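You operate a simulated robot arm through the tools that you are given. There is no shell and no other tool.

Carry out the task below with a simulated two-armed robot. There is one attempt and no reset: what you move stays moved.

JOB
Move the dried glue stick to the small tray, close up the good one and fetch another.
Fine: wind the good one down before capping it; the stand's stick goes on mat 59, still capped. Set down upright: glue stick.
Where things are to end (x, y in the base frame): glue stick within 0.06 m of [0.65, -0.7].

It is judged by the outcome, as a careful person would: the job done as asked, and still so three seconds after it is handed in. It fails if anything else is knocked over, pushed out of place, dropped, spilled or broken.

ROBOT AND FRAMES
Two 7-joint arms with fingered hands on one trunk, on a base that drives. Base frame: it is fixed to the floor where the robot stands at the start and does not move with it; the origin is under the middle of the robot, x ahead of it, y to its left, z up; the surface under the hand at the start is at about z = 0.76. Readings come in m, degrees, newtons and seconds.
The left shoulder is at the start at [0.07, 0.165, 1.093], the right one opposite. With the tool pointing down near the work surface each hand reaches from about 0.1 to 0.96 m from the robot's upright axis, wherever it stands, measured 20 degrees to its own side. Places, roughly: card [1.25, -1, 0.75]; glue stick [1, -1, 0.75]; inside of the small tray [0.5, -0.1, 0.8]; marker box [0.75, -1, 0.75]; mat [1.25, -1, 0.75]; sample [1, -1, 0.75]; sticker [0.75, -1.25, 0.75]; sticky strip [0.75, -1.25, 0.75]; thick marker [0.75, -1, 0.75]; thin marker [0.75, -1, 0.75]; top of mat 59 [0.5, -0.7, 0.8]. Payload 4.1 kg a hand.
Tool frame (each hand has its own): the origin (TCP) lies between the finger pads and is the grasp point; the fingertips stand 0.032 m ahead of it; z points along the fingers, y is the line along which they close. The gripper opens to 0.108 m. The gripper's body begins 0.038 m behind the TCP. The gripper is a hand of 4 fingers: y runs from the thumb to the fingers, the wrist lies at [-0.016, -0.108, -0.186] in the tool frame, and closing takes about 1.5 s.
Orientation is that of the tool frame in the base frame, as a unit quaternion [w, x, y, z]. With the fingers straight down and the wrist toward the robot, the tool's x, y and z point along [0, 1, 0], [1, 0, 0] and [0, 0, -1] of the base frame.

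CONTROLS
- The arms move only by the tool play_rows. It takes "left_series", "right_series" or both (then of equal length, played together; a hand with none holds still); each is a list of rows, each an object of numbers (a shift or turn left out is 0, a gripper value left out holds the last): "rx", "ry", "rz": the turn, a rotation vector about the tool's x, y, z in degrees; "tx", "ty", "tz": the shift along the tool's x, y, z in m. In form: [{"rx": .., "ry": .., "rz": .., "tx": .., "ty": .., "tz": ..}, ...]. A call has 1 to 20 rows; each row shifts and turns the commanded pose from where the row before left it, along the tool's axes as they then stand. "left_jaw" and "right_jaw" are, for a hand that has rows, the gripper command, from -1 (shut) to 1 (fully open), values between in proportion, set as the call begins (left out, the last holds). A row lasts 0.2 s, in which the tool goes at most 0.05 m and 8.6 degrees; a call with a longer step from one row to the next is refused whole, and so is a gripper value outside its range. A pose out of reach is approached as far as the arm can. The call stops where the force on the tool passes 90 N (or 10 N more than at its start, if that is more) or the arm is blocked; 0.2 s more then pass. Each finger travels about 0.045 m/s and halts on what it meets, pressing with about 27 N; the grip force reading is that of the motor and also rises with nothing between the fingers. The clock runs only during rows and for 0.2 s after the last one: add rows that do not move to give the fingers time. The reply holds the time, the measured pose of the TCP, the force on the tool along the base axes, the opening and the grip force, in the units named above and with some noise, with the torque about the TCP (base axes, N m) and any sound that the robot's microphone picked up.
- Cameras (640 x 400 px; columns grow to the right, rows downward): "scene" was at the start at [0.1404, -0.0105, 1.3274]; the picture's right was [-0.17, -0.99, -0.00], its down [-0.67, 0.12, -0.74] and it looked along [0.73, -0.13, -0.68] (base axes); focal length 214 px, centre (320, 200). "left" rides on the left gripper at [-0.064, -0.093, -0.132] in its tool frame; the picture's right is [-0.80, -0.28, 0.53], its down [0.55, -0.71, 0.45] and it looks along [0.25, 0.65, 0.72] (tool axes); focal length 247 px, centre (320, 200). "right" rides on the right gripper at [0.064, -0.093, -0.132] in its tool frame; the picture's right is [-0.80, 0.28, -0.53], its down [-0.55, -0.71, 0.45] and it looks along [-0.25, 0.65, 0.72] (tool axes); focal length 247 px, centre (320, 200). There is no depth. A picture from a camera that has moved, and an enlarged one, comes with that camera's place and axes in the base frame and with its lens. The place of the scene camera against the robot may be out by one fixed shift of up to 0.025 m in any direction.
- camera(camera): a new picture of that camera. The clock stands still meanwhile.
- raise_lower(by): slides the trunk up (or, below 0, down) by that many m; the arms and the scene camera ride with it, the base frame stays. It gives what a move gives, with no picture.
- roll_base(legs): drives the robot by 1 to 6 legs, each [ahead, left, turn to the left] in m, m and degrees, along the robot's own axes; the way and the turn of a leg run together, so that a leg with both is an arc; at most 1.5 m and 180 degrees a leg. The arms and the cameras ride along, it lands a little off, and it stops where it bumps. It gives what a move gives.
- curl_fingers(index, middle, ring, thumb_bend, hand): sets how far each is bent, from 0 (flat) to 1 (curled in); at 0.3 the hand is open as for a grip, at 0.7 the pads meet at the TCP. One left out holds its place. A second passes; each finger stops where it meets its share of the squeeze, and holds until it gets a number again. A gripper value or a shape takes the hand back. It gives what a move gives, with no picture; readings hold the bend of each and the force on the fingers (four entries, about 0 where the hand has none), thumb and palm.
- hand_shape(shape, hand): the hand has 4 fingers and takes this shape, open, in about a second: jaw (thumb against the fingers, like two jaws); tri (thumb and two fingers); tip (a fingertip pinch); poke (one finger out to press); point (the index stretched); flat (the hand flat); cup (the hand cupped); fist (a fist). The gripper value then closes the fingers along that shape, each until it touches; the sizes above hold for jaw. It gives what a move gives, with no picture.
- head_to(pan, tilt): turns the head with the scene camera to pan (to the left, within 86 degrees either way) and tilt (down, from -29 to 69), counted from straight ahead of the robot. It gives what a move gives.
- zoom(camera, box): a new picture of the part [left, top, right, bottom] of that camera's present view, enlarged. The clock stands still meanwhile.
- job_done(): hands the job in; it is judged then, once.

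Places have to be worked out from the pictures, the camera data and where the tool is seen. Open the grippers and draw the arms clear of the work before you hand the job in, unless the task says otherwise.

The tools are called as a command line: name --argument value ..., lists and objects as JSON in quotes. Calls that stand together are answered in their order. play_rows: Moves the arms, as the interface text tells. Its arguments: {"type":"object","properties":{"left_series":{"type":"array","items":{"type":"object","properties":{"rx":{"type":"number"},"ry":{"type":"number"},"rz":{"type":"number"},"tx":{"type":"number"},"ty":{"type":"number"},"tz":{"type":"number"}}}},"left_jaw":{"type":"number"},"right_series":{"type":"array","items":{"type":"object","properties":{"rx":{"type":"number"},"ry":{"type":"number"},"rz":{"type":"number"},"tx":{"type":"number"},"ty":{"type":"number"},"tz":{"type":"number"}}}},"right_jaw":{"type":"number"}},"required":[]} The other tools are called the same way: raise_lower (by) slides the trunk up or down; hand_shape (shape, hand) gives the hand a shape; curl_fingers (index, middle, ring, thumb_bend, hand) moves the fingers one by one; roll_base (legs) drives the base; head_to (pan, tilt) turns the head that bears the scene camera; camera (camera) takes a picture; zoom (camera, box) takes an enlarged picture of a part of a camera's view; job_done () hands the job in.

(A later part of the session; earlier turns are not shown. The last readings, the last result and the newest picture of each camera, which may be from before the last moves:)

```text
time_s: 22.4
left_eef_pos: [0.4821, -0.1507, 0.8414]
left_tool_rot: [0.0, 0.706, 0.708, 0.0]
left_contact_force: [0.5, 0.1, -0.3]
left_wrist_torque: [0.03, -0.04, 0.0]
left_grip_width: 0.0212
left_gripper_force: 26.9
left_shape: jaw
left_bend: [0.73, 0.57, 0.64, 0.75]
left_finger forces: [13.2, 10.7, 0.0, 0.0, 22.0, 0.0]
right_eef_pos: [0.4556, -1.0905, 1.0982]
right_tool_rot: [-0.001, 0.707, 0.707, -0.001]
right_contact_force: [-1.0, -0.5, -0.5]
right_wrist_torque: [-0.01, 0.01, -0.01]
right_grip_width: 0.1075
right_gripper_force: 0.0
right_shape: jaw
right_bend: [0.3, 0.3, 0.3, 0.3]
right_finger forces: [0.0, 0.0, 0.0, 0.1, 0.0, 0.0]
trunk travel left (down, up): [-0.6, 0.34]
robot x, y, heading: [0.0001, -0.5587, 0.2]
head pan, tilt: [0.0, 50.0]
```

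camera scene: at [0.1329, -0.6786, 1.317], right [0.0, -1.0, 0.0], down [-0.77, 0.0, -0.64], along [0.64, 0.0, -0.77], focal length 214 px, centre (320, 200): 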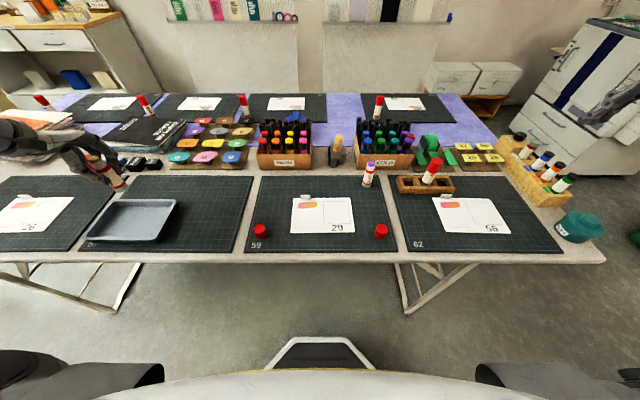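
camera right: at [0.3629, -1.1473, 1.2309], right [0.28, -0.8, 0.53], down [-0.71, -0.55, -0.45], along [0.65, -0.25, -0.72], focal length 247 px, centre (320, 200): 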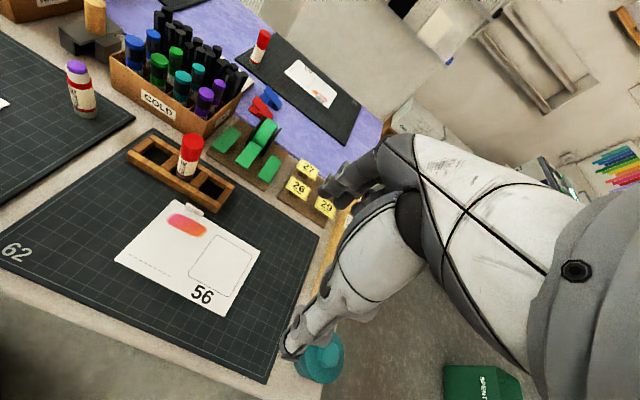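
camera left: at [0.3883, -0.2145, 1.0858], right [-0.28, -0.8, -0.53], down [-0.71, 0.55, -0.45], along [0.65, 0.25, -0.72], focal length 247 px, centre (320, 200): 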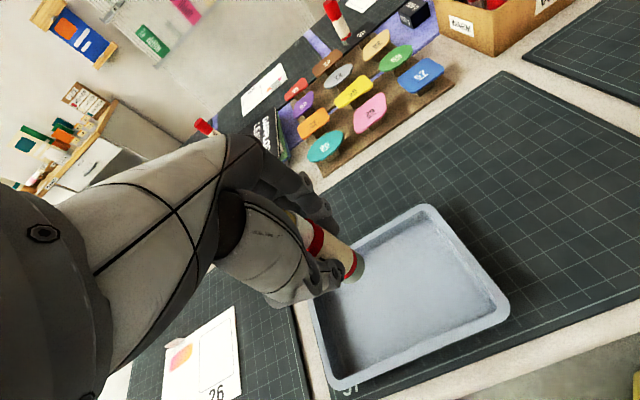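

No contact yet at z≈0.841; I'll continue down in 1–2 mm steps.

play_rows --left_series '[{"tz": 0.0015}, {}]'

play_rows --left_series '[{"tz": 0.0015}, {}]'

zoom --camera "scene" --box '[130, 160, 178, 205]'

```text
time_s: 23.0
left_eef_pos: [0.4811, -0.1509, 0.8408]
left_tool_rot: [0.001, 0.707, 0.708, 0.0]
left_contact_force: [-0.5, -0.6, 2.6]
left_wrist_torque: [-0.01, -0.02, 0.0]
left_grip_width: 0.021
left_gripper_force: 27.0
left_shape: jaw
left_bend: [0.73, 0.57, 0.64, 0.75]
left_finger forces: [13.6, 10.6, 0.0, 0.0, 22.8, 0.0]
right_eef_pos: [0.4561, -1.0897, 1.0996]
right_tool_rot: [0.0, 0.707, 0.707, 0.0]
right_contact_force: [-0.2, -1.0, -0.4]
right_wrist_torque: [-0.01, 0.05, 0.02]
right_grip_width: 0.1076
right_gripper_force: 0.1
right_shape: jaw
right_bend: [0.3, 0.3, 0.3, 0.3]
right_finger forces: [0.0, 0.0, 0.1, 0.0, 0.1, 0.0]
trunk travel left (down, up): [-0.6, 0.34]
robot x, y, heading: [-0.0039, -0.5613, 0.2]
head pan, tilt: [0.0, 50.0]
```

```text
time_s: 23.6
left_eef_pos: [0.482, -0.1519, 0.8394]
left_tool_rot: [0.002, 0.706, 0.708, 0.002]
left_contact_force: [-1.6, 0.8, 12.0]
left_wrist_torque: [0.05, -0.05, 0.01]
left_grip_width: 0.0218
left_gripper_force: 26.9
left_shape: jaw
left_bend: [0.73, 0.57, 0.64, 0.75]
left_finger forces: [14.0, 11.5, 0.1, 0.1, 24.9, 0.0]
right_eef_pos: [0.4554, -1.0896, 1.0983]
right_tool_rot: [0.0, 0.708, 0.707, 0.0]
right_contact_force: [-0.1, -0.5, 0.9]
right_wrist_torque: [0.0, -0.02, -0.02]
right_grip_width: 0.1076
right_gripper_force: 0.1
right_shape: jaw
right_bend: [0.3, 0.3, 0.3, 0.3]
right_finger forces: [0.0, 0.1, 0.0, 0.0, 0.0, 0.0]
trunk travel left (down, up): [-0.6, 0.34]
robot x, y, heading: [-0.0013, -0.5597, -0.0]
head pan, tilt: [0.0, 50.0]
```

```text
8.89 times, centred on (154, 182) of scene
camera zoom: at [0.1312, -0.5566, 1.3173], right [0.0, -1.0, 0.0], down [-0.77, 0.0, -0.64], along [0.64, 0.0, -0.77], focal length 1906 px, centre (1796, 356)
```

zoom: 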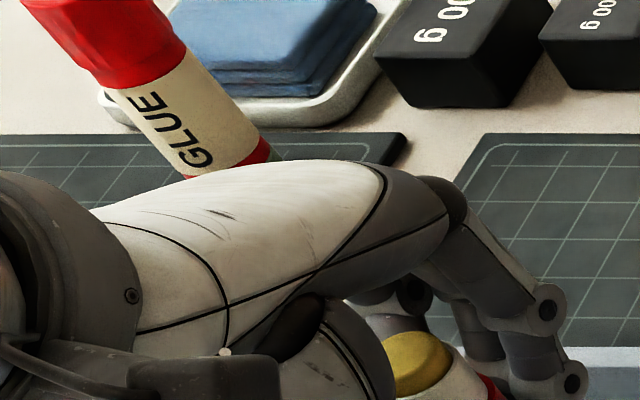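

Contact with the tray floor (12 N). I'll back off 1 mm and open the hand slowly.

play_rows --left_series '[{"tz": -0.001}, {}]'

play_rows --left_series '[{}, {}, {}, {}, {}]' --left_jaw 0.3

zoom --camera "scene" --box '[90, 130, 218, 250]'

camera --camera "left"

```text
time_s: 24.2
left_eef_pos: [0.4815, -0.1506, 0.8392]
left_tool_rot: [0.0, 0.706, 0.708, 0.0]
left_contact_force: [-0.3, 0.7, 8.2]
left_wrist_torque: [0.03, -0.08, -0.03]
left_grip_width: 0.0214
left_gripper_force: 27.2
left_shape: jaw
left_bend: [0.73, 0.57, 0.64, 0.75]
left_finger forces: [14.1, 11.5, 0.0, 0.0, 23.8, 0.0]
right_eef_pos: [0.4553, -1.0903, 1.0987]
right_tool_rot: [0.001, 0.707, 0.707, 0.0]
right_contact_force: [-0.3, -0.2, 1.4]
right_wrist_torque: [0.02, -0.03, 0.02]
right_grip_width: 0.1076
right_gripper_force: 0.0
right_shape: jaw
right_bend: [0.3, 0.3, 0.3, 0.3]
right_finger forces: [0.0, 0.0, 0.0, 0.0, 0.0, 0.0]
trunk travel left (down, up): [-0.6, 0.34]
robot x, y, heading: [-0.0034, -0.5591, 0.1]
head pan, tilt: [0.0, 50.0]
```

```text
time_s: 25.4
left_eef_pos: [0.4818, -0.1506, 0.8389]
left_tool_rot: [0.0, 0.707, 0.707, 0.0]
left_contact_force: [0.0, 0.6, -0.1]
left_wrist_torque: [0.0, 0.03, 0.01]
left_grip_width: 0.0699
left_gripper_force: 0.1
left_shape: jaw
left_bend: [0.27, 0.39, 0.37, 0.64]
left_finger forces: [0.0, 0.1, 0.0, 0.0, 0.1, 0.0]
right_eef_pos: [0.455, -1.0897, 1.099]
right_tool_rot: [0.0, 0.707, 0.707, 0.0]
right_contact_force: [0.0, 1.4, 0.3]
right_wrist_torque: [-0.02, -0.01, 0.01]
right_grip_width: 0.1075
right_gripper_force: 0.0
right_shape: jaw
right_bend: [0.3, 0.3, 0.3, 0.3]
right_finger forces: [0.1, 0.1, 0.1, 0.0, 0.0, 0.0]
trunk travel left (down, up): [-0.6, 0.34]
robot x, y, heading: [-0.0011, -0.559, -0.0]
head pan, tilt: [0.0, 50.0]
```

```text
3.33 times, centred on (154, 190) of scene
camera zoom: at [0.1325, -0.5559, 1.317], right [0.0, -1.0, 0.0], down [-0.77, 0.0, -0.64], along [0.64, 0.0, -0.77], focal length 715 px, centre (873, 233)
```

zoom: 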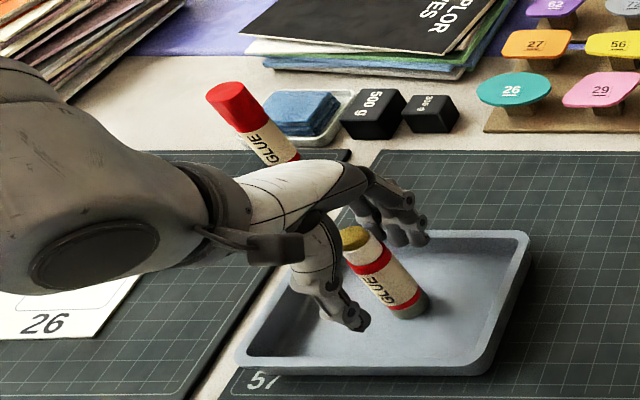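

```text
taken
camera left: at [0.3894, -0.2154, 0.97], right [-0.28, -0.8, -0.53], down [-0.71, 0.55, -0.45], along [0.65, 0.25, -0.72], focal length 247 px, centre (320, 200)
```

left: 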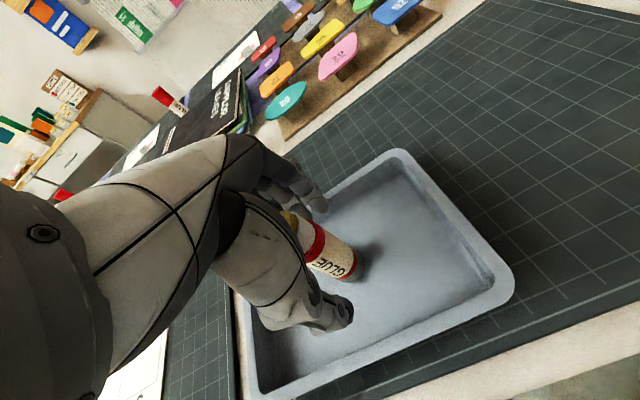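

The dried stick stands upright in the tray and the fingers are clear. I'll raise the left hand straight up.

play_rows --left_series '[{"tz": -0.02}, {"tz": -0.03}, {"tz": -0.04}, {"tz": -0.04}, {"tz": -0.03}, {}]'

camera --camera "left"

```text
time_s: 26.8
left_eef_pos: [0.4801, -0.1519, 0.9985]
left_tool_rot: [0.0, 0.706, 0.708, 0.0]
left_contact_force: [0.5, 0.0, 0.1]
left_wrist_torque: [-0.01, -0.01, 0.0]
left_grip_width: 0.0698
left_gripper_force: 0.0
left_shape: jaw
left_bend: [0.27, 0.39, 0.37, 0.64]
left_finger forces: [0.1, 0.1, 0.1, 0.0, 0.1, 0.1]
right_eef_pos: [0.4561, -1.0889, 1.0981]
right_tool_rot: [0.0, 0.707, 0.707, 0.0]
right_contact_force: [1.2, 0.5, 0.7]
right_wrist_torque: [0.01, -0.01, 0.02]
right_grip_width: 0.1076
right_gripper_force: 0.1
right_shape: jaw
right_bend: [0.3, 0.3, 0.3, 0.3]
right_finger forces: [0.0, 0.0, 0.0, 0.1, 0.0, 0.0]
trunk travel left (down, up): [-0.6, 0.34]
robot x, y, heading: [-0.0007, -0.5594, -0.0]
head pan, tilt: [0.0, 50.0]
```

```text
taken
camera left: at [0.3875, -0.2151, 1.1295], right [-0.28, -0.8, -0.53], down [-0.71, 0.55, -0.45], along [0.65, 0.25, -0.72], focal length 247 px, centre (320, 200)
```

left: 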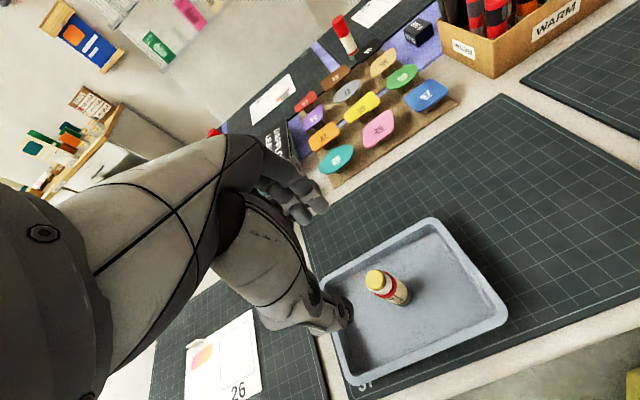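

The dried stick stands in the tray. Next I'll drive right about 0.24 m so that both arms can work on the good stick at about (0.637,-0.838).

zoom --camera "left" --box '[340, 240, 460, 330]'

roll_base --legs '[[0, -0.24, 0]]'

camera --camera "scene"

```text
4.44 times, centred on (400, 285) of left
camera zoom: at [0.3875, -0.2151, 1.1295], right [-0.28, -0.8, -0.53], down [-0.71, 0.55, -0.45], along [0.65, 0.25, -0.72], focal length 1098 px, centre (-36, -178)
```

zoom: 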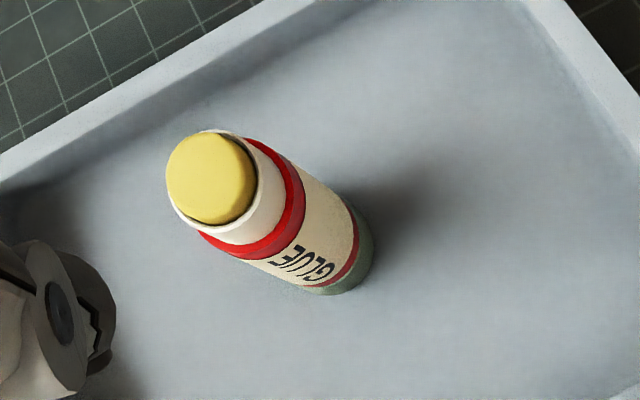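

```text
time_s: 28.6
left_eef_pos: [0.478, -0.3898, 0.9979]
left_tool_rot: [-0.001, 0.706, 0.708, 0.0]
left_contact_force: [-0.4, 0.0, -0.4]
left_wrist_torque: [0.04, -0.02, -0.02]
left_grip_width: 0.07
left_gripper_force: 0.1
left_shape: jaw
left_bend: [0.27, 0.39, 0.37, 0.64]
left_finger forces: [0.0, 0.1, 0.0, 0.0, 0.0, 0.0]
right_eef_pos: [0.4571, -1.3282, 1.0986]
right_tool_rot: [0.0, 0.706, 0.708, 0.0]
right_contact_force: [0.0, 0.4, -0.2]
right_wrist_torque: [0.0, -0.01, 0.0]
right_grip_width: 0.1076
right_gripper_force: 0.1
right_shape: jaw
right_bend: [0.3, 0.3, 0.3, 0.3]
right_finger forces: [0.0, 0.0, 0.0, 0.0, 0.0, 0.1]
trunk travel left (down, up): [-0.6, 0.34]
robot x, y, heading: [0.0018, -0.7957, 0.4]
head pan, tilt: [0.0, 50.0]
```

```text
taken
camera scene: at [0.1331, -0.7947, 1.317], right [0.0, -1.0, 0.0], down [-0.77, 0.0, -0.64], along [0.64, 0.0, -0.77], focal length 214 px, centre (320, 200)
```

scene: 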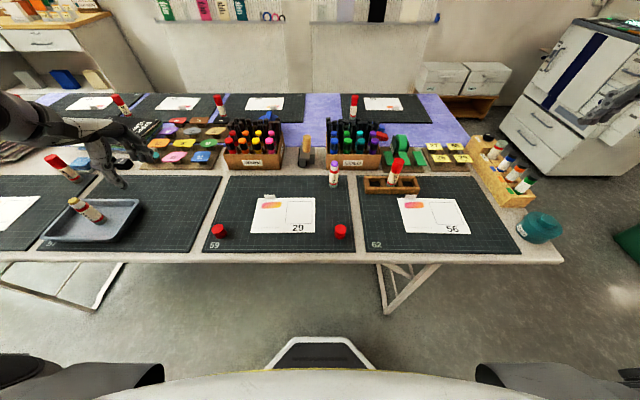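

Stick ended centred on the TCP within ~2 mm, so the grip geometry is good. Now I'll carry the left hand over the good (purple) stick.

play_rows --left_series '[{"tx": -0.041, "ty": 0.0144}, {"tx": -0.041, "ty": 0.0144}, {"tx": -0.041, "ty": 0.0144}, {"tx": -0.041, "ty": 0.0144}, {"tx": -0.041, "ty": 0.0144}, {"tx": -0.041, "ty": 0.0144}, {"tx": -0.041, "ty": 0.0144}, {"tx": -0.041, "ty": 0.0144}, {"tx": -0.041, "ty": 0.0144}, {"tx": -0.041, "ty": 0.0144}, {"tx": -0.038, "ty": 0.0144}, {}]' --left_jaw 0.4

camera --camera "left"

camera --camera "scene"

```text
time_s: 31.2
left_eef_pos: [0.6394, -0.8347, 0.9971]
left_tool_rot: [0.001, 0.705, 0.709, 0.0]
left_contact_force: [0.2, 0.6, 0.1]
left_wrist_torque: [0.02, -0.03, 0.0]
left_grip_width: 0.0751
left_gripper_force: 0.1
left_shape: jaw
left_bend: [0.27, 0.38, 0.35, 0.61]
left_finger forces: [0.0, 0.0, 0.0, 0.1, 0.1, 0.0]
right_eef_pos: [0.4571, -1.3264, 1.0991]
right_tool_rot: [0.0, 0.706, 0.708, 0.0]
right_contact_force: [-0.5, 0.8, 0.5]
right_wrist_torque: [-0.03, -0.02, 0.05]
right_grip_width: 0.1077
right_gripper_force: 0.0
right_shape: jaw
right_bend: [0.3, 0.3, 0.3, 0.3]
right_finger forces: [0.0, 0.0, 0.0, 0.1, 0.1, 0.0]
trunk travel left (down, up): [-0.6, 0.34]
robot x, y, heading: [-0.003, -0.7986, 0.2]
head pan, tilt: [0.0, 50.0]
```

```text
taken
camera left: at [0.5469, -0.8999, 1.1277], right [-0.28, -0.8, -0.53], down [-0.71, 0.55, -0.45], along [0.65, 0.25, -0.72], focal length 247 px, centre (320, 200)
```

left: 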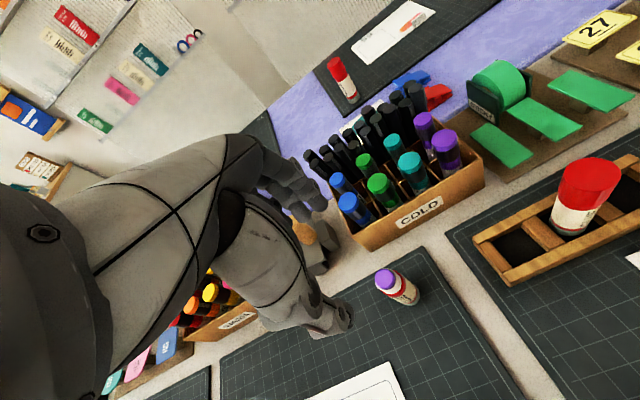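

```text
taken
camera scene: at [0.1329, -0.7933, 1.317], right [0.0, -1.0, 0.0], down [-0.77, 0.0, -0.64], along [0.64, 0.0, -0.77], focal length 214 px, centre (320, 200)
```

scene: 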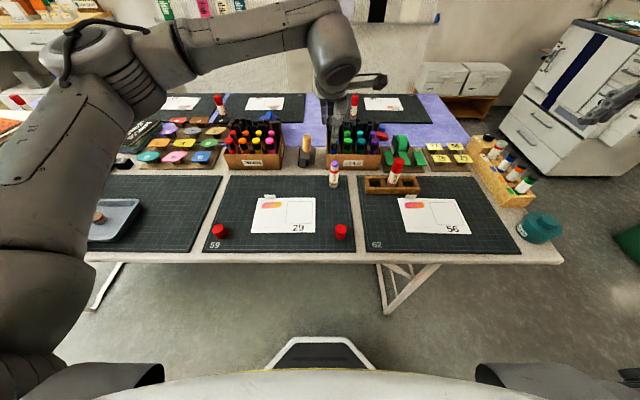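

zoom --camera "left" --box '[340, 240, 460, 330]'

zoom --camera "scene" --box '[300, 140, 380, 200]'

```text
4.44 times, centred on (400, 285) of left
camera zoom: at [0.5469, -0.8999, 1.1277], right [-0.28, -0.8, -0.53], down [-0.71, 0.55, -0.45], along [0.65, 0.25, -0.72], focal length 1098 px, centre (-36, -178)
```

zoom: 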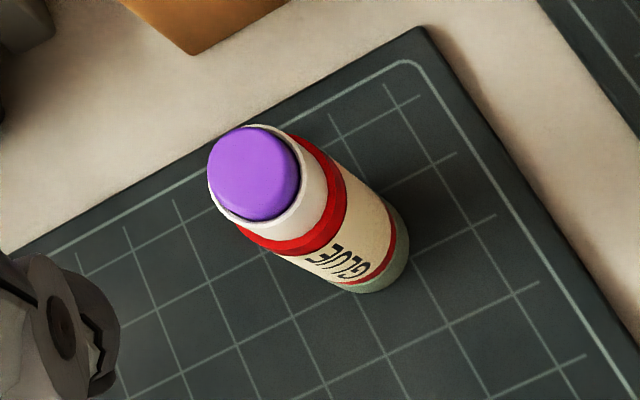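

```text
6.67 times, centred on (340, 170) of scene
camera zoom: at [0.1329, -0.7933, 1.317], right [0.0, -1.0, 0.0], down [-0.77, 0.0, -0.64], along [0.64, 0.0, -0.77], focal length 1430 px, centre (187, 400)
```

zoom: 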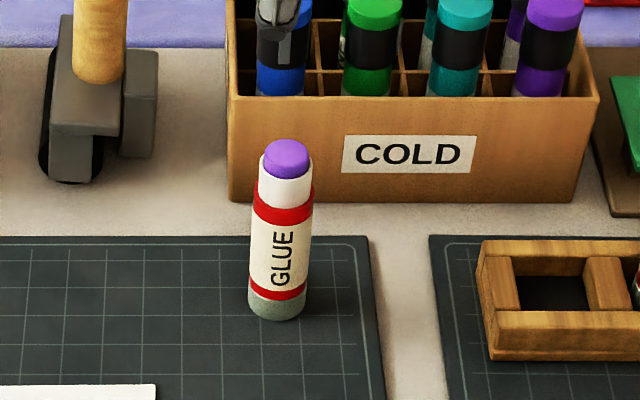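

Good stick at ≈(0.639,-0.843). I'll shift to y=-0.847 and lower to z≈0.836 around it, then close in stages.

play_rows --left_series '[{"tx": -0.012}, {"tz": 0.03}, {"tz": 0.03}, {"tz": 0.03}, {"tz": 0.03}, {"tz": 0.02}, {"tz": 0.011}, {"tz": 0.01}, {}, {}]'

zoom --camera "left" --box '[220, 140, 412, 350]'

zoom --camera "scene" --box '[300, 140, 380, 200]'

```text
time_s: 33.4
left_eef_pos: [0.6408, -0.8478, 0.837]
left_tool_rot: [0.0, 0.706, 0.709, 0.0]
left_contact_force: [0.0, 0.5, -0.1]
left_wrist_torque: [-0.03, -0.02, 0.01]
left_grip_width: 0.0753
left_gripper_force: 0.0
left_shape: jaw
left_bend: [0.27, 0.38, 0.35, 0.61]
left_finger forces: [0.0, 0.0, 0.0, 0.0, 0.0, 0.0]
right_eef_pos: [0.4577, -1.3283, 1.0986]
right_tool_rot: [0.0, 0.707, 0.708, 0.001]
right_contact_force: [-0.3, 0.0, 0.4]
right_wrist_torque: [-0.02, 0.0, 0.01]
right_grip_width: 0.1075
right_gripper_force: 0.1
right_shape: jaw
right_bend: [0.3, 0.3, 0.3, 0.3]
right_finger forces: [0.0, 0.0, 0.1, 0.0, 0.0, 0.1]
trunk travel left (down, up): [-0.6, 0.34]
robot x, y, heading: [-0.0004, -0.795, 0.2]
head pan, tilt: [0.0, 50.0]
```

```text
1.90 times, centred on (316, 245) of left
camera zoom: at [0.5483, -0.9125, 0.9678], right [-0.28, -0.8, -0.53], down [-0.71, 0.55, -0.45], along [0.65, 0.25, -0.72], focal length 470 px, centre (328, 114)
```

zoom: 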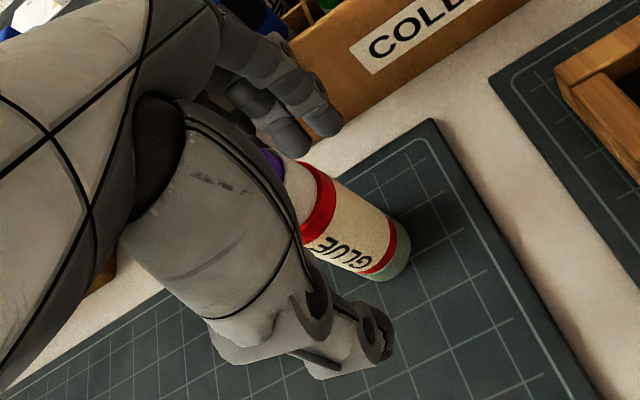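

```text
6.67 times, centred on (340, 170) of scene
camera zoom: at [0.1333, -0.7947, 1.317], right [0.0, -1.0, 0.0], down [-0.77, 0.0, -0.64], along [0.64, 0.0, -0.77], focal length 1430 px, centre (187, 400)
```

zoom: 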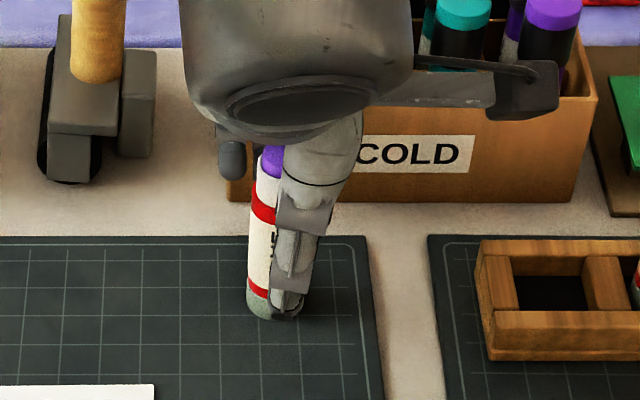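

Alignment relative to the hand matches the earlier successful grip. Closing.

play_rows --left_series '[{}, {}, {}]' --left_jaw -0.2

play_rows --left_series '[{}, {}, {}, {}, {}]' --left_jaw -0.6

zoom --camera "left" --box '[220, 140, 412, 350]'

zoom --camera "scene" --box '[300, 140, 380, 200]'

```text
time_s: 34.2
left_eef_pos: [0.6386, -0.8474, 0.8369]
left_tool_rot: [-0.001, 0.706, 0.709, 0.0]
left_contact_force: [-0.2, 0.8, 0.0]
left_wrist_torque: [0.02, -0.01, 0.01]
left_grip_width: 0.0438
left_gripper_force: 0.0
left_shape: jaw
left_bend: [0.74, 0.49, 0.47, 0.73]
left_finger forces: [0.0, 0.1, 0.0, 0.0, 0.1, 0.0]
right_eef_pos: [0.4569, -1.3283, 1.099]
right_tool_rot: [0.0, 0.707, 0.707, 0.0]
right_contact_force: [0.0, -0.5, -0.4]
right_wrist_torque: [-0.05, 0.04, -0.05]
right_grip_width: 0.1074
right_gripper_force: 0.1
right_shape: jaw
right_bend: [0.3, 0.3, 0.3, 0.3]
right_finger forces: [0.0, 0.1, 0.1, 0.0, 0.0, 0.0]
trunk travel left (down, up): [-0.6, 0.34]
robot x, y, heading: [0.001, -0.7973, 0.4]
head pan, tilt: [0.0, 50.0]
```

```text
time_s: 35.4
left_eef_pos: [0.6402, -0.8464, 0.8372]
left_tool_rot: [-0.001, 0.706, 0.709, 0.0]
left_contact_force: [-0.2, 0.5, 0.7]
left_wrist_torque: [0.0, 0.01, -0.01]
left_grip_width: 0.0199
left_gripper_force: 27.3
left_shape: jaw
left_bend: [0.72, 0.58, 0.67, 0.75]
left_finger forces: [11.9, 9.1, 0.0, 0.1, 22.4, 0.0]
right_eef_pos: [0.4578, -1.3285, 1.0984]
right_tool_rot: [0.0, 0.707, 0.708, 0.0]
right_contact_force: [-0.2, 0.0, 0.4]
right_wrist_torque: [0.0, -0.02, -0.01]
right_grip_width: 0.1072
right_gripper_force: 0.0
right_shape: jaw
right_bend: [0.3, 0.3, 0.3, 0.3]
right_finger forces: [0.0, 0.0, 0.1, 0.1, 0.0, 0.1]
trunk travel left (down, up): [-0.6, 0.34]
robot x, y, heading: [-0.002, -0.7953, 0.1]
head pan, tilt: [0.0, 50.0]
```

```text
1.90 times, centred on (316, 245) of left
camera zoom: at [0.5482, -0.9125, 0.968], right [-0.28, -0.8, -0.53], down [-0.71, 0.55, -0.45], along [0.65, 0.25, -0.72], focal length 470 px, centre (328, 114)
```

zoom: 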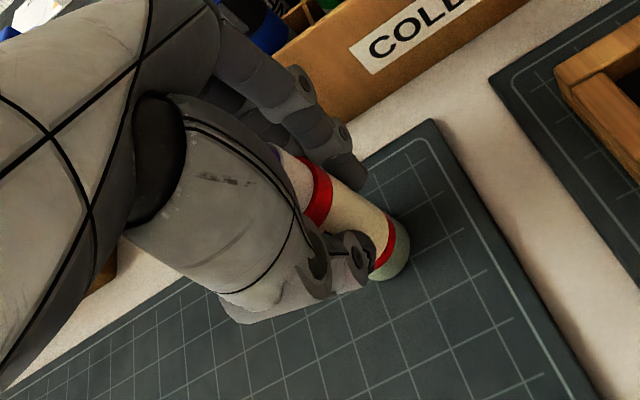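

```text
6.67 times, centred on (340, 170) of scene
camera zoom: at [0.1331, -0.7947, 1.317], right [0.0, -1.0, 0.0], down [-0.77, 0.0, -0.64], along [0.64, 0.0, -0.77], focal length 1430 px, centre (187, 400)
```

zoom: 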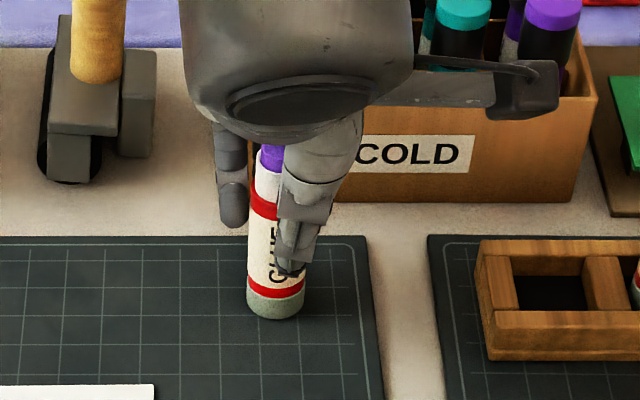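

Good stick gripped the same way. I'll lift it straight up, then bring it to about (0.58,-0.74,1.05).

play_rows --left_series '[{"tz": -0.02}, {"tz": -0.03}, {"tz": -0.04}, {"tz": -0.04}, {"tz": -0.04, "tx": 0.02, "ty": -0.01}, {"tz": -0.04, "tx": 0.02, "ty": -0.02}, {"tx": 0.035, "ty": -0.02}, {"tx": 0.03, "ty": -0.01}, {}, {}]'

camera --camera "scene"

```text
time_s: 37.6
left_eef_pos: [0.5804, -0.7428, 1.0486]
left_tool_rot: [0.0, 0.706, 0.708, 0.001]
left_contact_force: [0.7, 0.2, -1.2]
left_wrist_torque: [0.0, 0.02, 0.01]
left_grip_width: 0.0199
left_gripper_force: 27.4
left_shape: jaw
left_bend: [0.72, 0.58, 0.67, 0.75]
left_finger forces: [12.0, 9.5, 0.0, 0.1, 22.0, 0.0]
right_eef_pos: [0.4581, -1.3274, 1.0995]
right_tool_rot: [-0.001, 0.707, 0.707, 0.0]
right_contact_force: [0.0, -0.6, 0.1]
right_wrist_torque: [-0.01, 0.0, 0.03]
right_grip_width: 0.1073
right_gripper_force: 0.0
right_shape: jaw
right_bend: [0.3, 0.3, 0.3, 0.3]
right_finger forces: [0.0, 0.1, 0.0, 0.1, 0.0, 0.1]
trunk travel left (down, up): [-0.6, 0.34]
robot x, y, heading: [0.0002, -0.7976, 0.1]
head pan, tilt: [0.0, 50.0]
```

```text
taken
camera scene: at [0.1332, -0.794, 1.317], right [0.0, -1.0, 0.0], down [-0.77, 0.0, -0.64], along [0.64, 0.0, -0.77], focal length 214 px, centre (320, 200)
```

scene: 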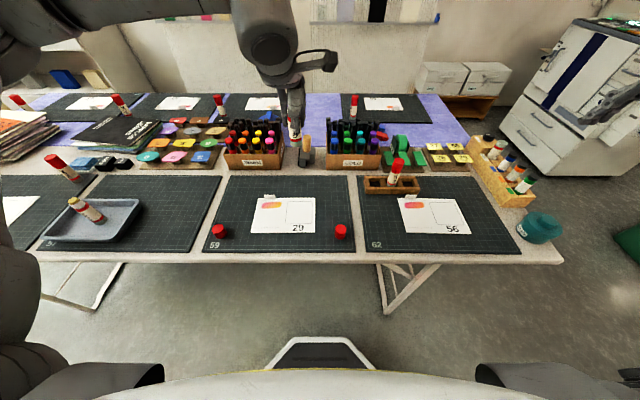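

Stick lifted. Now I'll turn the left hand so the stick lies horizontally with its knob toward the right, and bring the right hand nearer.

play_rows --left_series '[{"ry": -8.2}, {"ry": -8.2}, {"ry": -8.2}, {"ry": -8.2}, {"ry": -8.2}, {"ry": -8.2}, {"ry": -8.2}, {"ry": -8.2}, {"ry": -8.2}, {"ry": -8.2}, {"ry": -8.0}, {}]' --right_series '[{"tx": 0.0218, "ty": 0.0114, "tz": 0.0045}, {"tx": 0.0218, "ty": 0.0114, "tz": 0.0045}, {"tx": 0.0218, "ty": 0.0114, "tz": 0.0045}, {"tx": 0.0218, "ty": 0.0114, "tz": 0.0045}, {"tx": 0.0218, "ty": 0.0114, "tz": 0.0045}, {"tx": 0.0218, "ty": 0.0114, "tz": 0.0045}, {"tx": 0.0218, "ty": 0.0114, "tz": 0.0045}, {"tx": 0.0218, "ty": 0.0114, "tz": 0.0045}, {"tx": 0.0218, "ty": 0.0114, "tz": 0.0045}, {"tx": 0.0218, "ty": 0.0114, "tz": 0.0045}, {"tx": 0.0218, "ty": 0.0114, "tz": 0.0045}, {}]'

camera --camera "scene"

camera --camera "right"

```text
time_s: 40.2
left_eef_pos: [0.5785, -0.7444, 1.0478]
left_tool_rot: [0.502, 0.499, 0.501, -0.499]
left_contact_force: [0.2, 0.2, -0.6]
left_wrist_torque: [-0.01, 0.04, 0.03]
left_grip_width: 0.0194
left_gripper_force: 27.0
left_shape: jaw
left_bend: [0.72, 0.57, 0.67, 0.76]
left_finger forces: [11.8, 11.0, 0.0, 0.1, 19.8, 0.1]
right_eef_pos: [0.5818, -1.0867, 1.0513]
right_tool_rot: [-0.001, 0.706, 0.708, 0.0]
right_contact_force: [-1.0, 0.8, -0.5]
right_wrist_torque: [0.0, 0.01, 0.03]
right_grip_width: 0.1077
right_gripper_force: 0.1
right_shape: jaw
right_bend: [0.3, 0.3, 0.3, 0.3]
right_finger forces: [0.1, 0.0, 0.0, 0.0, 0.0, 0.0]
trunk travel left (down, up): [-0.6, 0.34]
robot x, y, heading: [-0.002, -0.7976, 0.1]
head pan, tilt: [0.0, 50.0]
```

```text
taken
camera scene: at [0.1325, -0.7951, 1.3171], right [0.0, -1.0, 0.0], down [-0.77, 0.0, -0.64], along [0.64, 0.0, -0.77], focal length 214 px, centre (320, 200)
```

scene: 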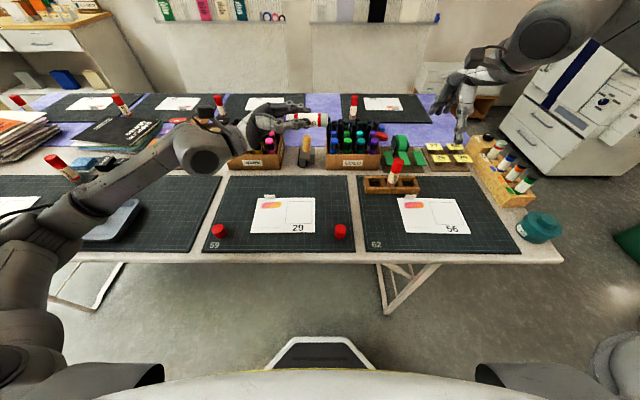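

```text
taken
camera right: at [0.4888, -1.0218, 1.1836], right [0.28, -0.8, 0.53], down [-0.7, -0.55, -0.45], along [0.65, -0.25, -0.72], focal length 247 px, centre (320, 200)
```

right: 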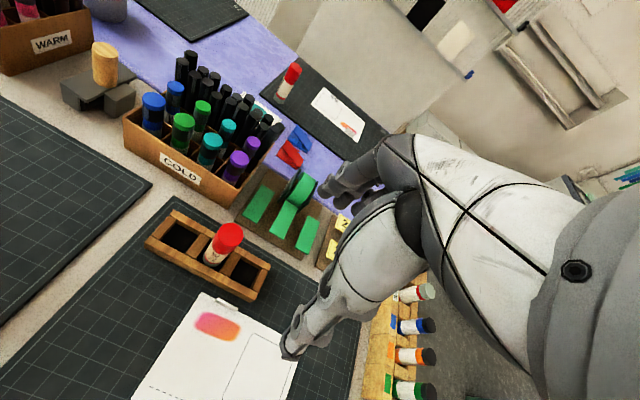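

The stick is horizontal, knob to the right. I'll zoom there and rotate the right hand to point left.

zoom --camera "scene" --box '[230, 80, 350, 155]'

play_rows --right_series '[{"ry": 8.2}, {"ry": 8.2}, {"ry": 8.2}, {"ry": 8.2}, {"ry": 8.2}, {"ry": 8.2}, {"ry": 8.2}, {"ry": 8.2}, {"ry": 8.2}, {"ry": 8.2}, {"ry": 8.0}, {}]'

camera --camera "scene"

camera --camera "right"

```text
5.33 times, centred on (290, 118) of scene
camera zoom: at [0.1325, -0.7951, 1.3171], right [0.0, -1.0, 0.0], down [-0.77, 0.0, -0.64], along [0.64, 0.0, -0.77], focal length 1144 px, centre (480, 640)
```

zoom: 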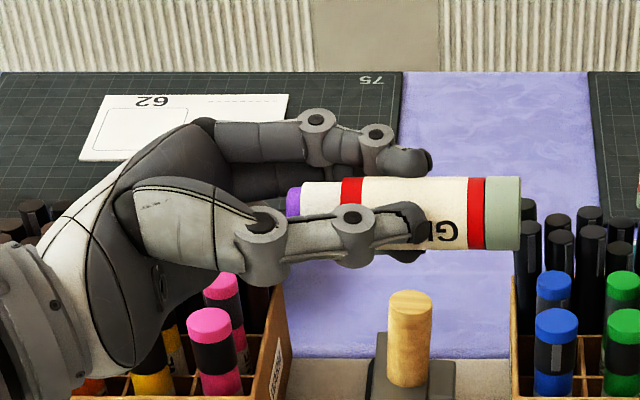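

```text
time_s: 42.8
left_eef_pos: [0.5779, -0.743, 1.0471]
left_tool_rot: [0.501, 0.5, 0.501, -0.498]
left_contact_force: [-0.7, -0.5, 0.0]
left_wrist_torque: [0.01, -0.02, -0.03]
left_grip_width: 0.0194
left_gripper_force: 27.5
left_shape: jaw
left_bend: [0.72, 0.57, 0.67, 0.76]
left_finger forces: [11.7, 11.0, 0.1, 0.0, 19.6, 0.1]
right_eef_pos: [0.5825, -1.0867, 1.0482]
right_tool_rot: [0.501, -0.499, -0.5, -0.5]
right_contact_force: [-0.3, -0.3, -0.1]
right_wrist_torque: [0.0, 0.03, -0.01]
right_grip_width: 0.1076
right_gripper_force: 0.1
right_shape: jaw
right_bend: [0.3, 0.3, 0.3, 0.3]
right_finger forces: [0.1, 0.0, 0.1, 0.0, 0.0, 0.0]
trunk travel left (down, up): [-0.6, 0.34]
robot x, y, heading: [-0.0021, -0.8015, 0.0]
head pan, tilt: [0.0, 50.0]
```

```text
taken
camera scene: at [0.133, -0.7945, 1.317], right [0.0, -1.0, 0.0], down [-0.77, 0.0, -0.64], along [0.64, 0.0, -0.77], focal length 214 px, centre (320, 200)
```

scene: 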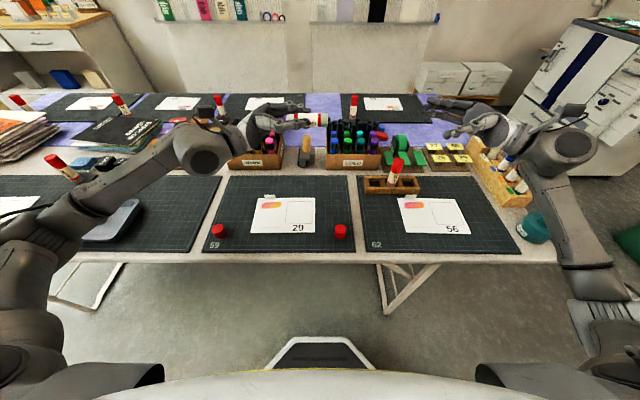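

```text
taken
camera right: at [0.4897, -1.2179, 1.1139], right [0.28, -0.53, -0.8], down [-0.71, 0.45, -0.55], along [0.65, 0.72, -0.25], focal length 247 px, centre (320, 200)
```

right: 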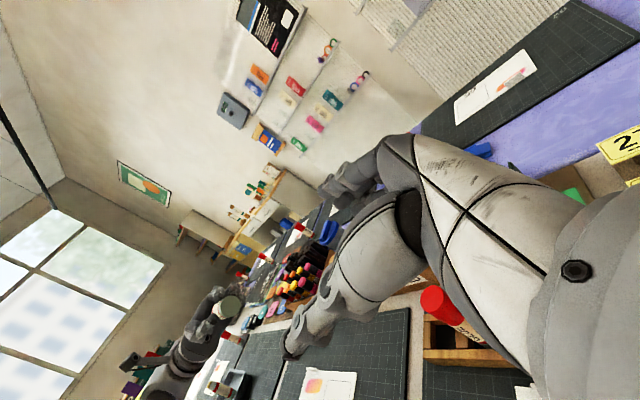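

Both hands point at each other. I'll zoom the right camera on the knob end to align precisely.

zoom --camera "right" --box '[170, 250, 298, 340]'

zoom --camera "scene" --box '[230, 70, 550, 200]'

```text
4.44 times, centred on (234, 295) of right
camera zoom: at [0.4897, -1.2179, 1.1139], right [0.28, -0.53, -0.8], down [-0.71, 0.45, -0.55], along [0.65, 0.72, -0.25], focal length 1098 px, centre (702, -222)
```

zoom: 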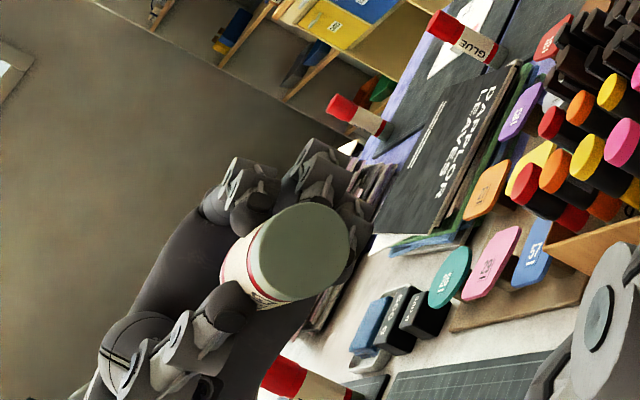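

```text
2.00 times, centred on (390, 135) of scene
camera zoom: at [0.133, -0.7945, 1.317], right [0.0, -1.0, 0.0], down [-0.77, 0.0, -0.64], along [0.64, 0.0, -0.77], focal length 429 px, centre (180, 330)
```

zoom: 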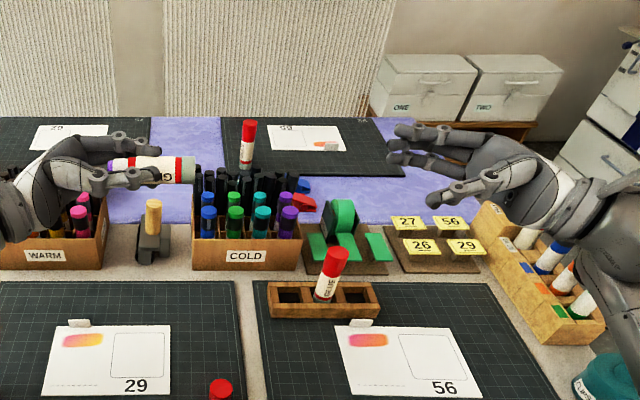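

Knob end centre ≈(0.578,-0.818,1.043). I'll bring the right hand to about (0.578,-0.90,1.046), fingers partly open, and check alignment.

play_rows --right_series '[{"tx": -0.002, "ty": -0.0045, "tz": 0.03}, {"tz": 0.04}, {"tz": 0.04}, {"tz": 0.04}, {"tz": 0.0367}, {}, {}]' --right_jaw 0.4

camera --camera "right"

zoom --camera "scene" --box '[240, 80, 420, 180]'

```text
time_s: 44.4
left_eef_pos: [0.5781, -0.7431, 1.0464]
left_tool_rot: [0.5, 0.5, 0.501, -0.499]
left_contact_force: [0.9, 0.5, -0.6]
left_wrist_torque: [0.0, 0.01, -0.01]
left_grip_width: 0.0196
left_gripper_force: 27.1
left_shape: jaw
left_bend: [0.72, 0.57, 0.67, 0.76]
left_finger forces: [11.5, 11.0, 0.0, 0.0, 19.4, 0.0]
right_eef_pos: [0.5781, -0.901, 1.0497]
right_tool_rot: [0.5, -0.5, -0.5, -0.5]
right_contact_force: [0.1, 0.4, -0.8]
right_wrist_torque: [-0.01, -0.02, -0.04]
right_grip_width: 0.0758
right_gripper_force: 0.1
right_shape: jaw
right_bend: [0.27, 0.37, 0.35, 0.61]
right_finger forces: [0.0, 0.0, 0.1, 0.0, 0.0, 0.0]
trunk travel left (down, up): [-0.6, 0.34]
robot x, y, heading: [-0.0041, -0.8003, 0.2]
head pan, tilt: [0.0, 50.0]
```

```text
taken
camera right: at [0.4859, -1.0312, 1.1139], right [0.28, -0.53, -0.8], down [-0.71, 0.45, -0.55], along [0.65, 0.72, -0.25], focal length 247 px, centre (320, 200)
```

right: 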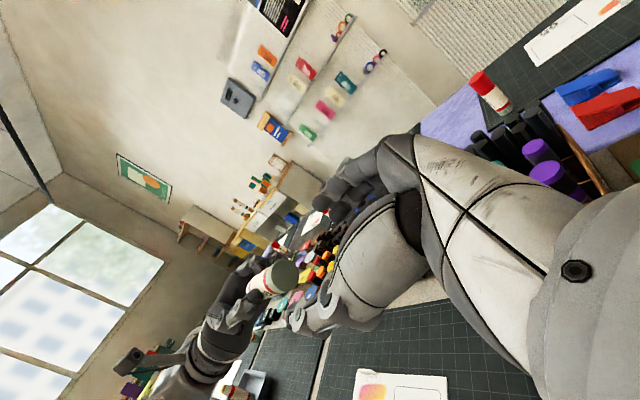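

```text
3.56 times, centred on (330, 130) of scene
camera zoom: at [0.1334, -0.7941, 1.317], right [0.0, -1.0, 0.0], down [-0.77, 0.0, -0.64], along [0.64, 0.0, -0.77], focal length 763 px, centre (284, 449)
```

zoom: 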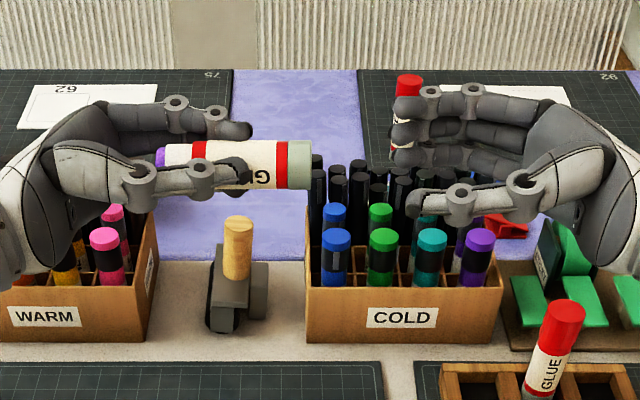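

zoom --camera "right" --box '[220, 230, 348, 340]'

```text
3.64 times, centred on (284, 285) of right
camera zoom: at [0.4859, -1.0312, 1.1139], right [0.28, -0.53, -0.8], down [-0.71, 0.45, -0.55], along [0.65, 0.72, -0.25], focal length 898 px, centre (451, -109)
```

zoom: 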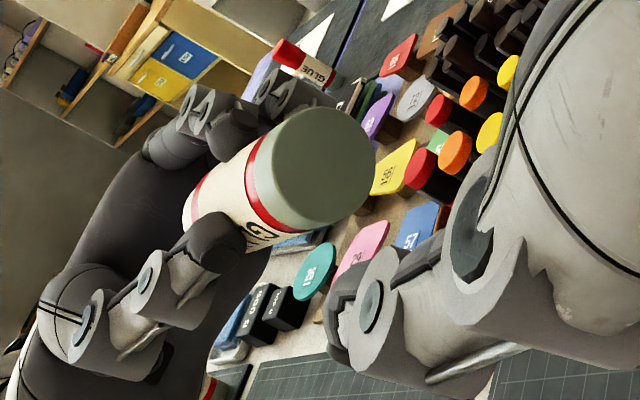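

Knob end centre refined to (0.575,-0.818,1.044). I'll advance the right hand so its fingertips surround only the knob (TCP y≈-0.836).

play_rows --right_series '[{"tx": -0.003, "ty": -0.002, "tz": 0.02}, {"tz": 0.02}, {"tz": 0.015}, {"tz": 0.01}, {}, {}]' --right_jaw 0.3

zoom --camera "right" --box '[220, 140, 412, 350]'

zoom --camera "scene" --box '[270, 90, 370, 150]'

```text
time_s: 45.8
left_eef_pos: [0.5785, -0.7433, 1.048]
left_tool_rot: [0.501, 0.499, 0.5, -0.5]
left_contact_force: [0.6, -0.4, -0.6]
left_wrist_torque: [0.01, 0.02, -0.05]
left_grip_width: 0.0196
left_gripper_force: 27.0
left_shape: jaw
left_bend: [0.72, 0.57, 0.67, 0.76]
left_finger forces: [11.5, 11.0, 0.1, 0.0, 19.2, 0.0]
right_eef_pos: [0.5754, -0.8357, 1.0445]
right_tool_rot: [-0.501, 0.5, 0.501, 0.499]
right_contact_force: [0.2, -0.3, 0.1]
right_wrist_torque: [-0.01, 0.01, 0.01]
right_grip_width: 0.0708
right_gripper_force: 0.0
right_shape: jaw
right_bend: [0.27, 0.39, 0.36, 0.64]
right_finger forces: [0.0, 0.0, 0.0, 0.1, 0.0, 0.1]
trunk travel left (down, up): [-0.6, 0.34]
robot x, y, heading: [-0.0054, -0.7993, 0.4]
head pan, tilt: [0.0, 50.0]
```

```text
1.90 times, centred on (316, 245) of right
camera zoom: at [0.4831, -0.9662, 1.1092], right [0.28, -0.53, -0.8], down [-0.71, 0.45, -0.55], along [0.65, 0.72, -0.25], focal length 470 px, centre (328, 114)
```

zoom: 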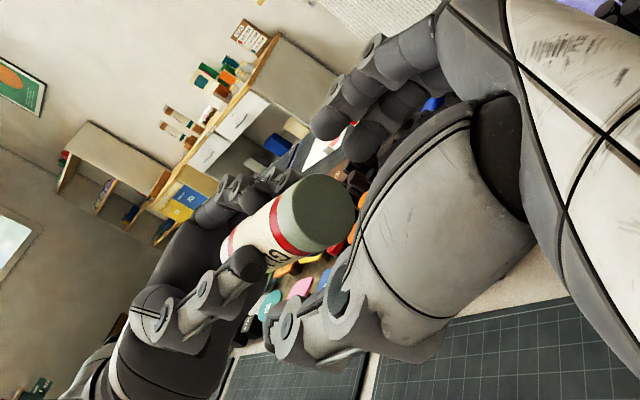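

```text
6.40 times, centred on (320, 120) of scene
camera zoom: at [0.1333, -0.7943, 1.317], right [0.0, -1.0, 0.0], down [-0.77, 0.0, -0.64], along [0.64, 0.0, -0.77], focal length 1373 px, centre (320, 712)
```

zoom: 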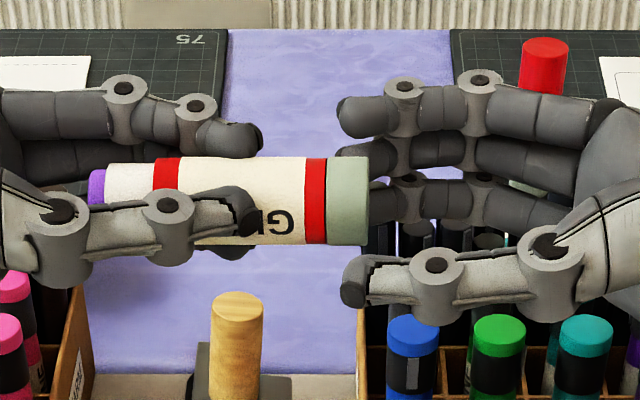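

The knob sits about 2–3 mm toward the thumb; I'll fine-tune (2 mm each) and then close the right hand in stages on the knob.

play_rows --right_series '[{"tx": 0.002, "ty": -0.002, "tz": 0.002}, {}, {}, {}]' --right_jaw -0.2

zoom --camera "scene" --box '[270, 90, 370, 150]'

zoom --camera "right" --box '[220, 140, 412, 350]'

```text
time_s: 46.8
left_eef_pos: [0.5778, -0.7428, 1.0474]
left_tool_rot: [0.501, 0.499, 0.501, -0.499]
left_contact_force: [0.1, -0.2, -0.2]
left_wrist_torque: [-0.04, 0.0, 0.0]
left_grip_width: 0.0194
left_gripper_force: 27.4
left_shape: jaw
left_bend: [0.72, 0.57, 0.67, 0.76]
left_finger forces: [11.5, 11.0, 0.1, 0.0, 19.3, 0.0]
right_eef_pos: [0.5733, -0.8337, 1.0465]
right_tool_rot: [0.501, -0.5, -0.5, -0.5]
right_contact_force: [0.5, 0.0, -0.2]
right_wrist_torque: [0.02, 0.03, -0.01]
right_grip_width: 0.0435
right_gripper_force: 0.1
right_shape: jaw
right_bend: [0.74, 0.49, 0.47, 0.73]
right_finger forces: [0.0, 0.0, 0.0, 0.1, 0.0, 0.0]
trunk travel left (down, up): [-0.6, 0.34]
robot x, y, heading: [-0.002, -0.7982, 0.2]
head pan, tilt: [0.0, 50.0]
```

```text
6.40 times, centred on (320, 120) of scene
camera zoom: at [0.1333, -0.7945, 1.317], right [0.0, -1.0, 0.0], down [-0.77, 0.0, -0.64], along [0.64, 0.0, -0.77], focal length 1373 px, centre (320, 712)
```

zoom: 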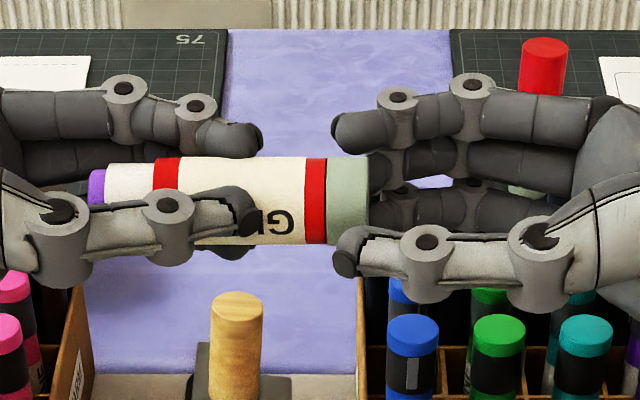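

```text
1.90 times, centred on (316, 245) of right
camera zoom: at [0.4812, -0.9647, 1.111], right [0.28, -0.53, -0.8], down [-0.71, 0.45, -0.55], along [0.65, 0.72, -0.25], focal length 470 px, centre (328, 114)
```

zoom: 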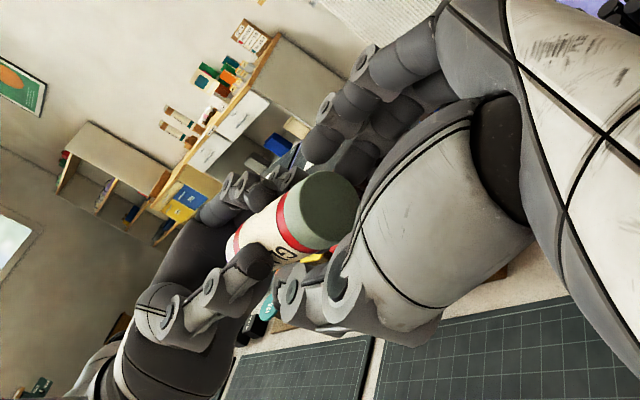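

Thumb and index tips line up with the grey knob only. Closing the right hand onto it.

play_rows --right_series '[{}, {}, {}, {}, {}]' --right_jaw -0.6

zoom --camera "scene" --box '[270, 90, 370, 150]'

zoom --camera "right" --box '[220, 140, 412, 350]'

```text
time_s: 48.0
left_eef_pos: [0.5796, -0.744, 1.0474]
left_tool_rot: [0.501, 0.5, 0.5, -0.499]
left_contact_force: [-5.1, 2.6, -1.3]
left_wrist_torque: [-0.01, 0.02, -0.26]
left_grip_width: 0.0197
left_gripper_force: 26.7
left_shape: jaw
left_bend: [0.72, 0.57, 0.67, 0.76]
left_finger forces: [10.9, 9.8, 0.0, 0.0, 22.0, 0.1]
right_eef_pos: [0.5735, -0.8349, 1.0464]
right_tool_rot: [-0.5, 0.5, 0.5, 0.5]
right_contact_force: [4.9, -2.2, 0.4]
right_wrist_torque: [-0.03, -0.03, -0.18]
right_grip_width: 0.0231
right_gripper_force: 0.1
right_shape: jaw
right_bend: [0.73, 0.56, 0.57, 0.74]
right_finger forces: [1.1, 4.0, 0.1, 0.0, 0.3, 0.0]
trunk travel left (down, up): [-0.6, 0.34]
robot x, y, heading: [-0.001, -0.7992, 0.2]
head pan, tilt: [0.0, 50.0]
```

```text
6.40 times, centred on (320, 120) of scene
camera zoom: at [0.1333, -0.7944, 1.317], right [0.0, -1.0, 0.0], down [-0.77, 0.0, -0.64], along [0.64, 0.0, -0.77], focal length 1373 px, centre (320, 712)
```

zoom: 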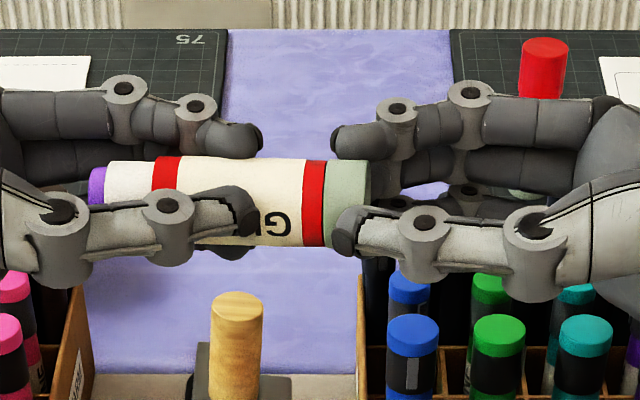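

```text
1.90 times, centred on (316, 245) of right
camera zoom: at [0.4813, -0.9648, 1.111], right [0.28, -0.53, -0.8], down [-0.71, 0.45, -0.55], along [0.65, 0.72, -0.25], focal length 470 px, centre (328, 114)
```

zoom: 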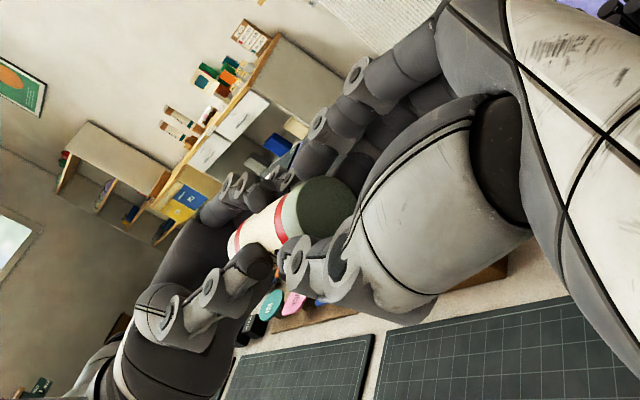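

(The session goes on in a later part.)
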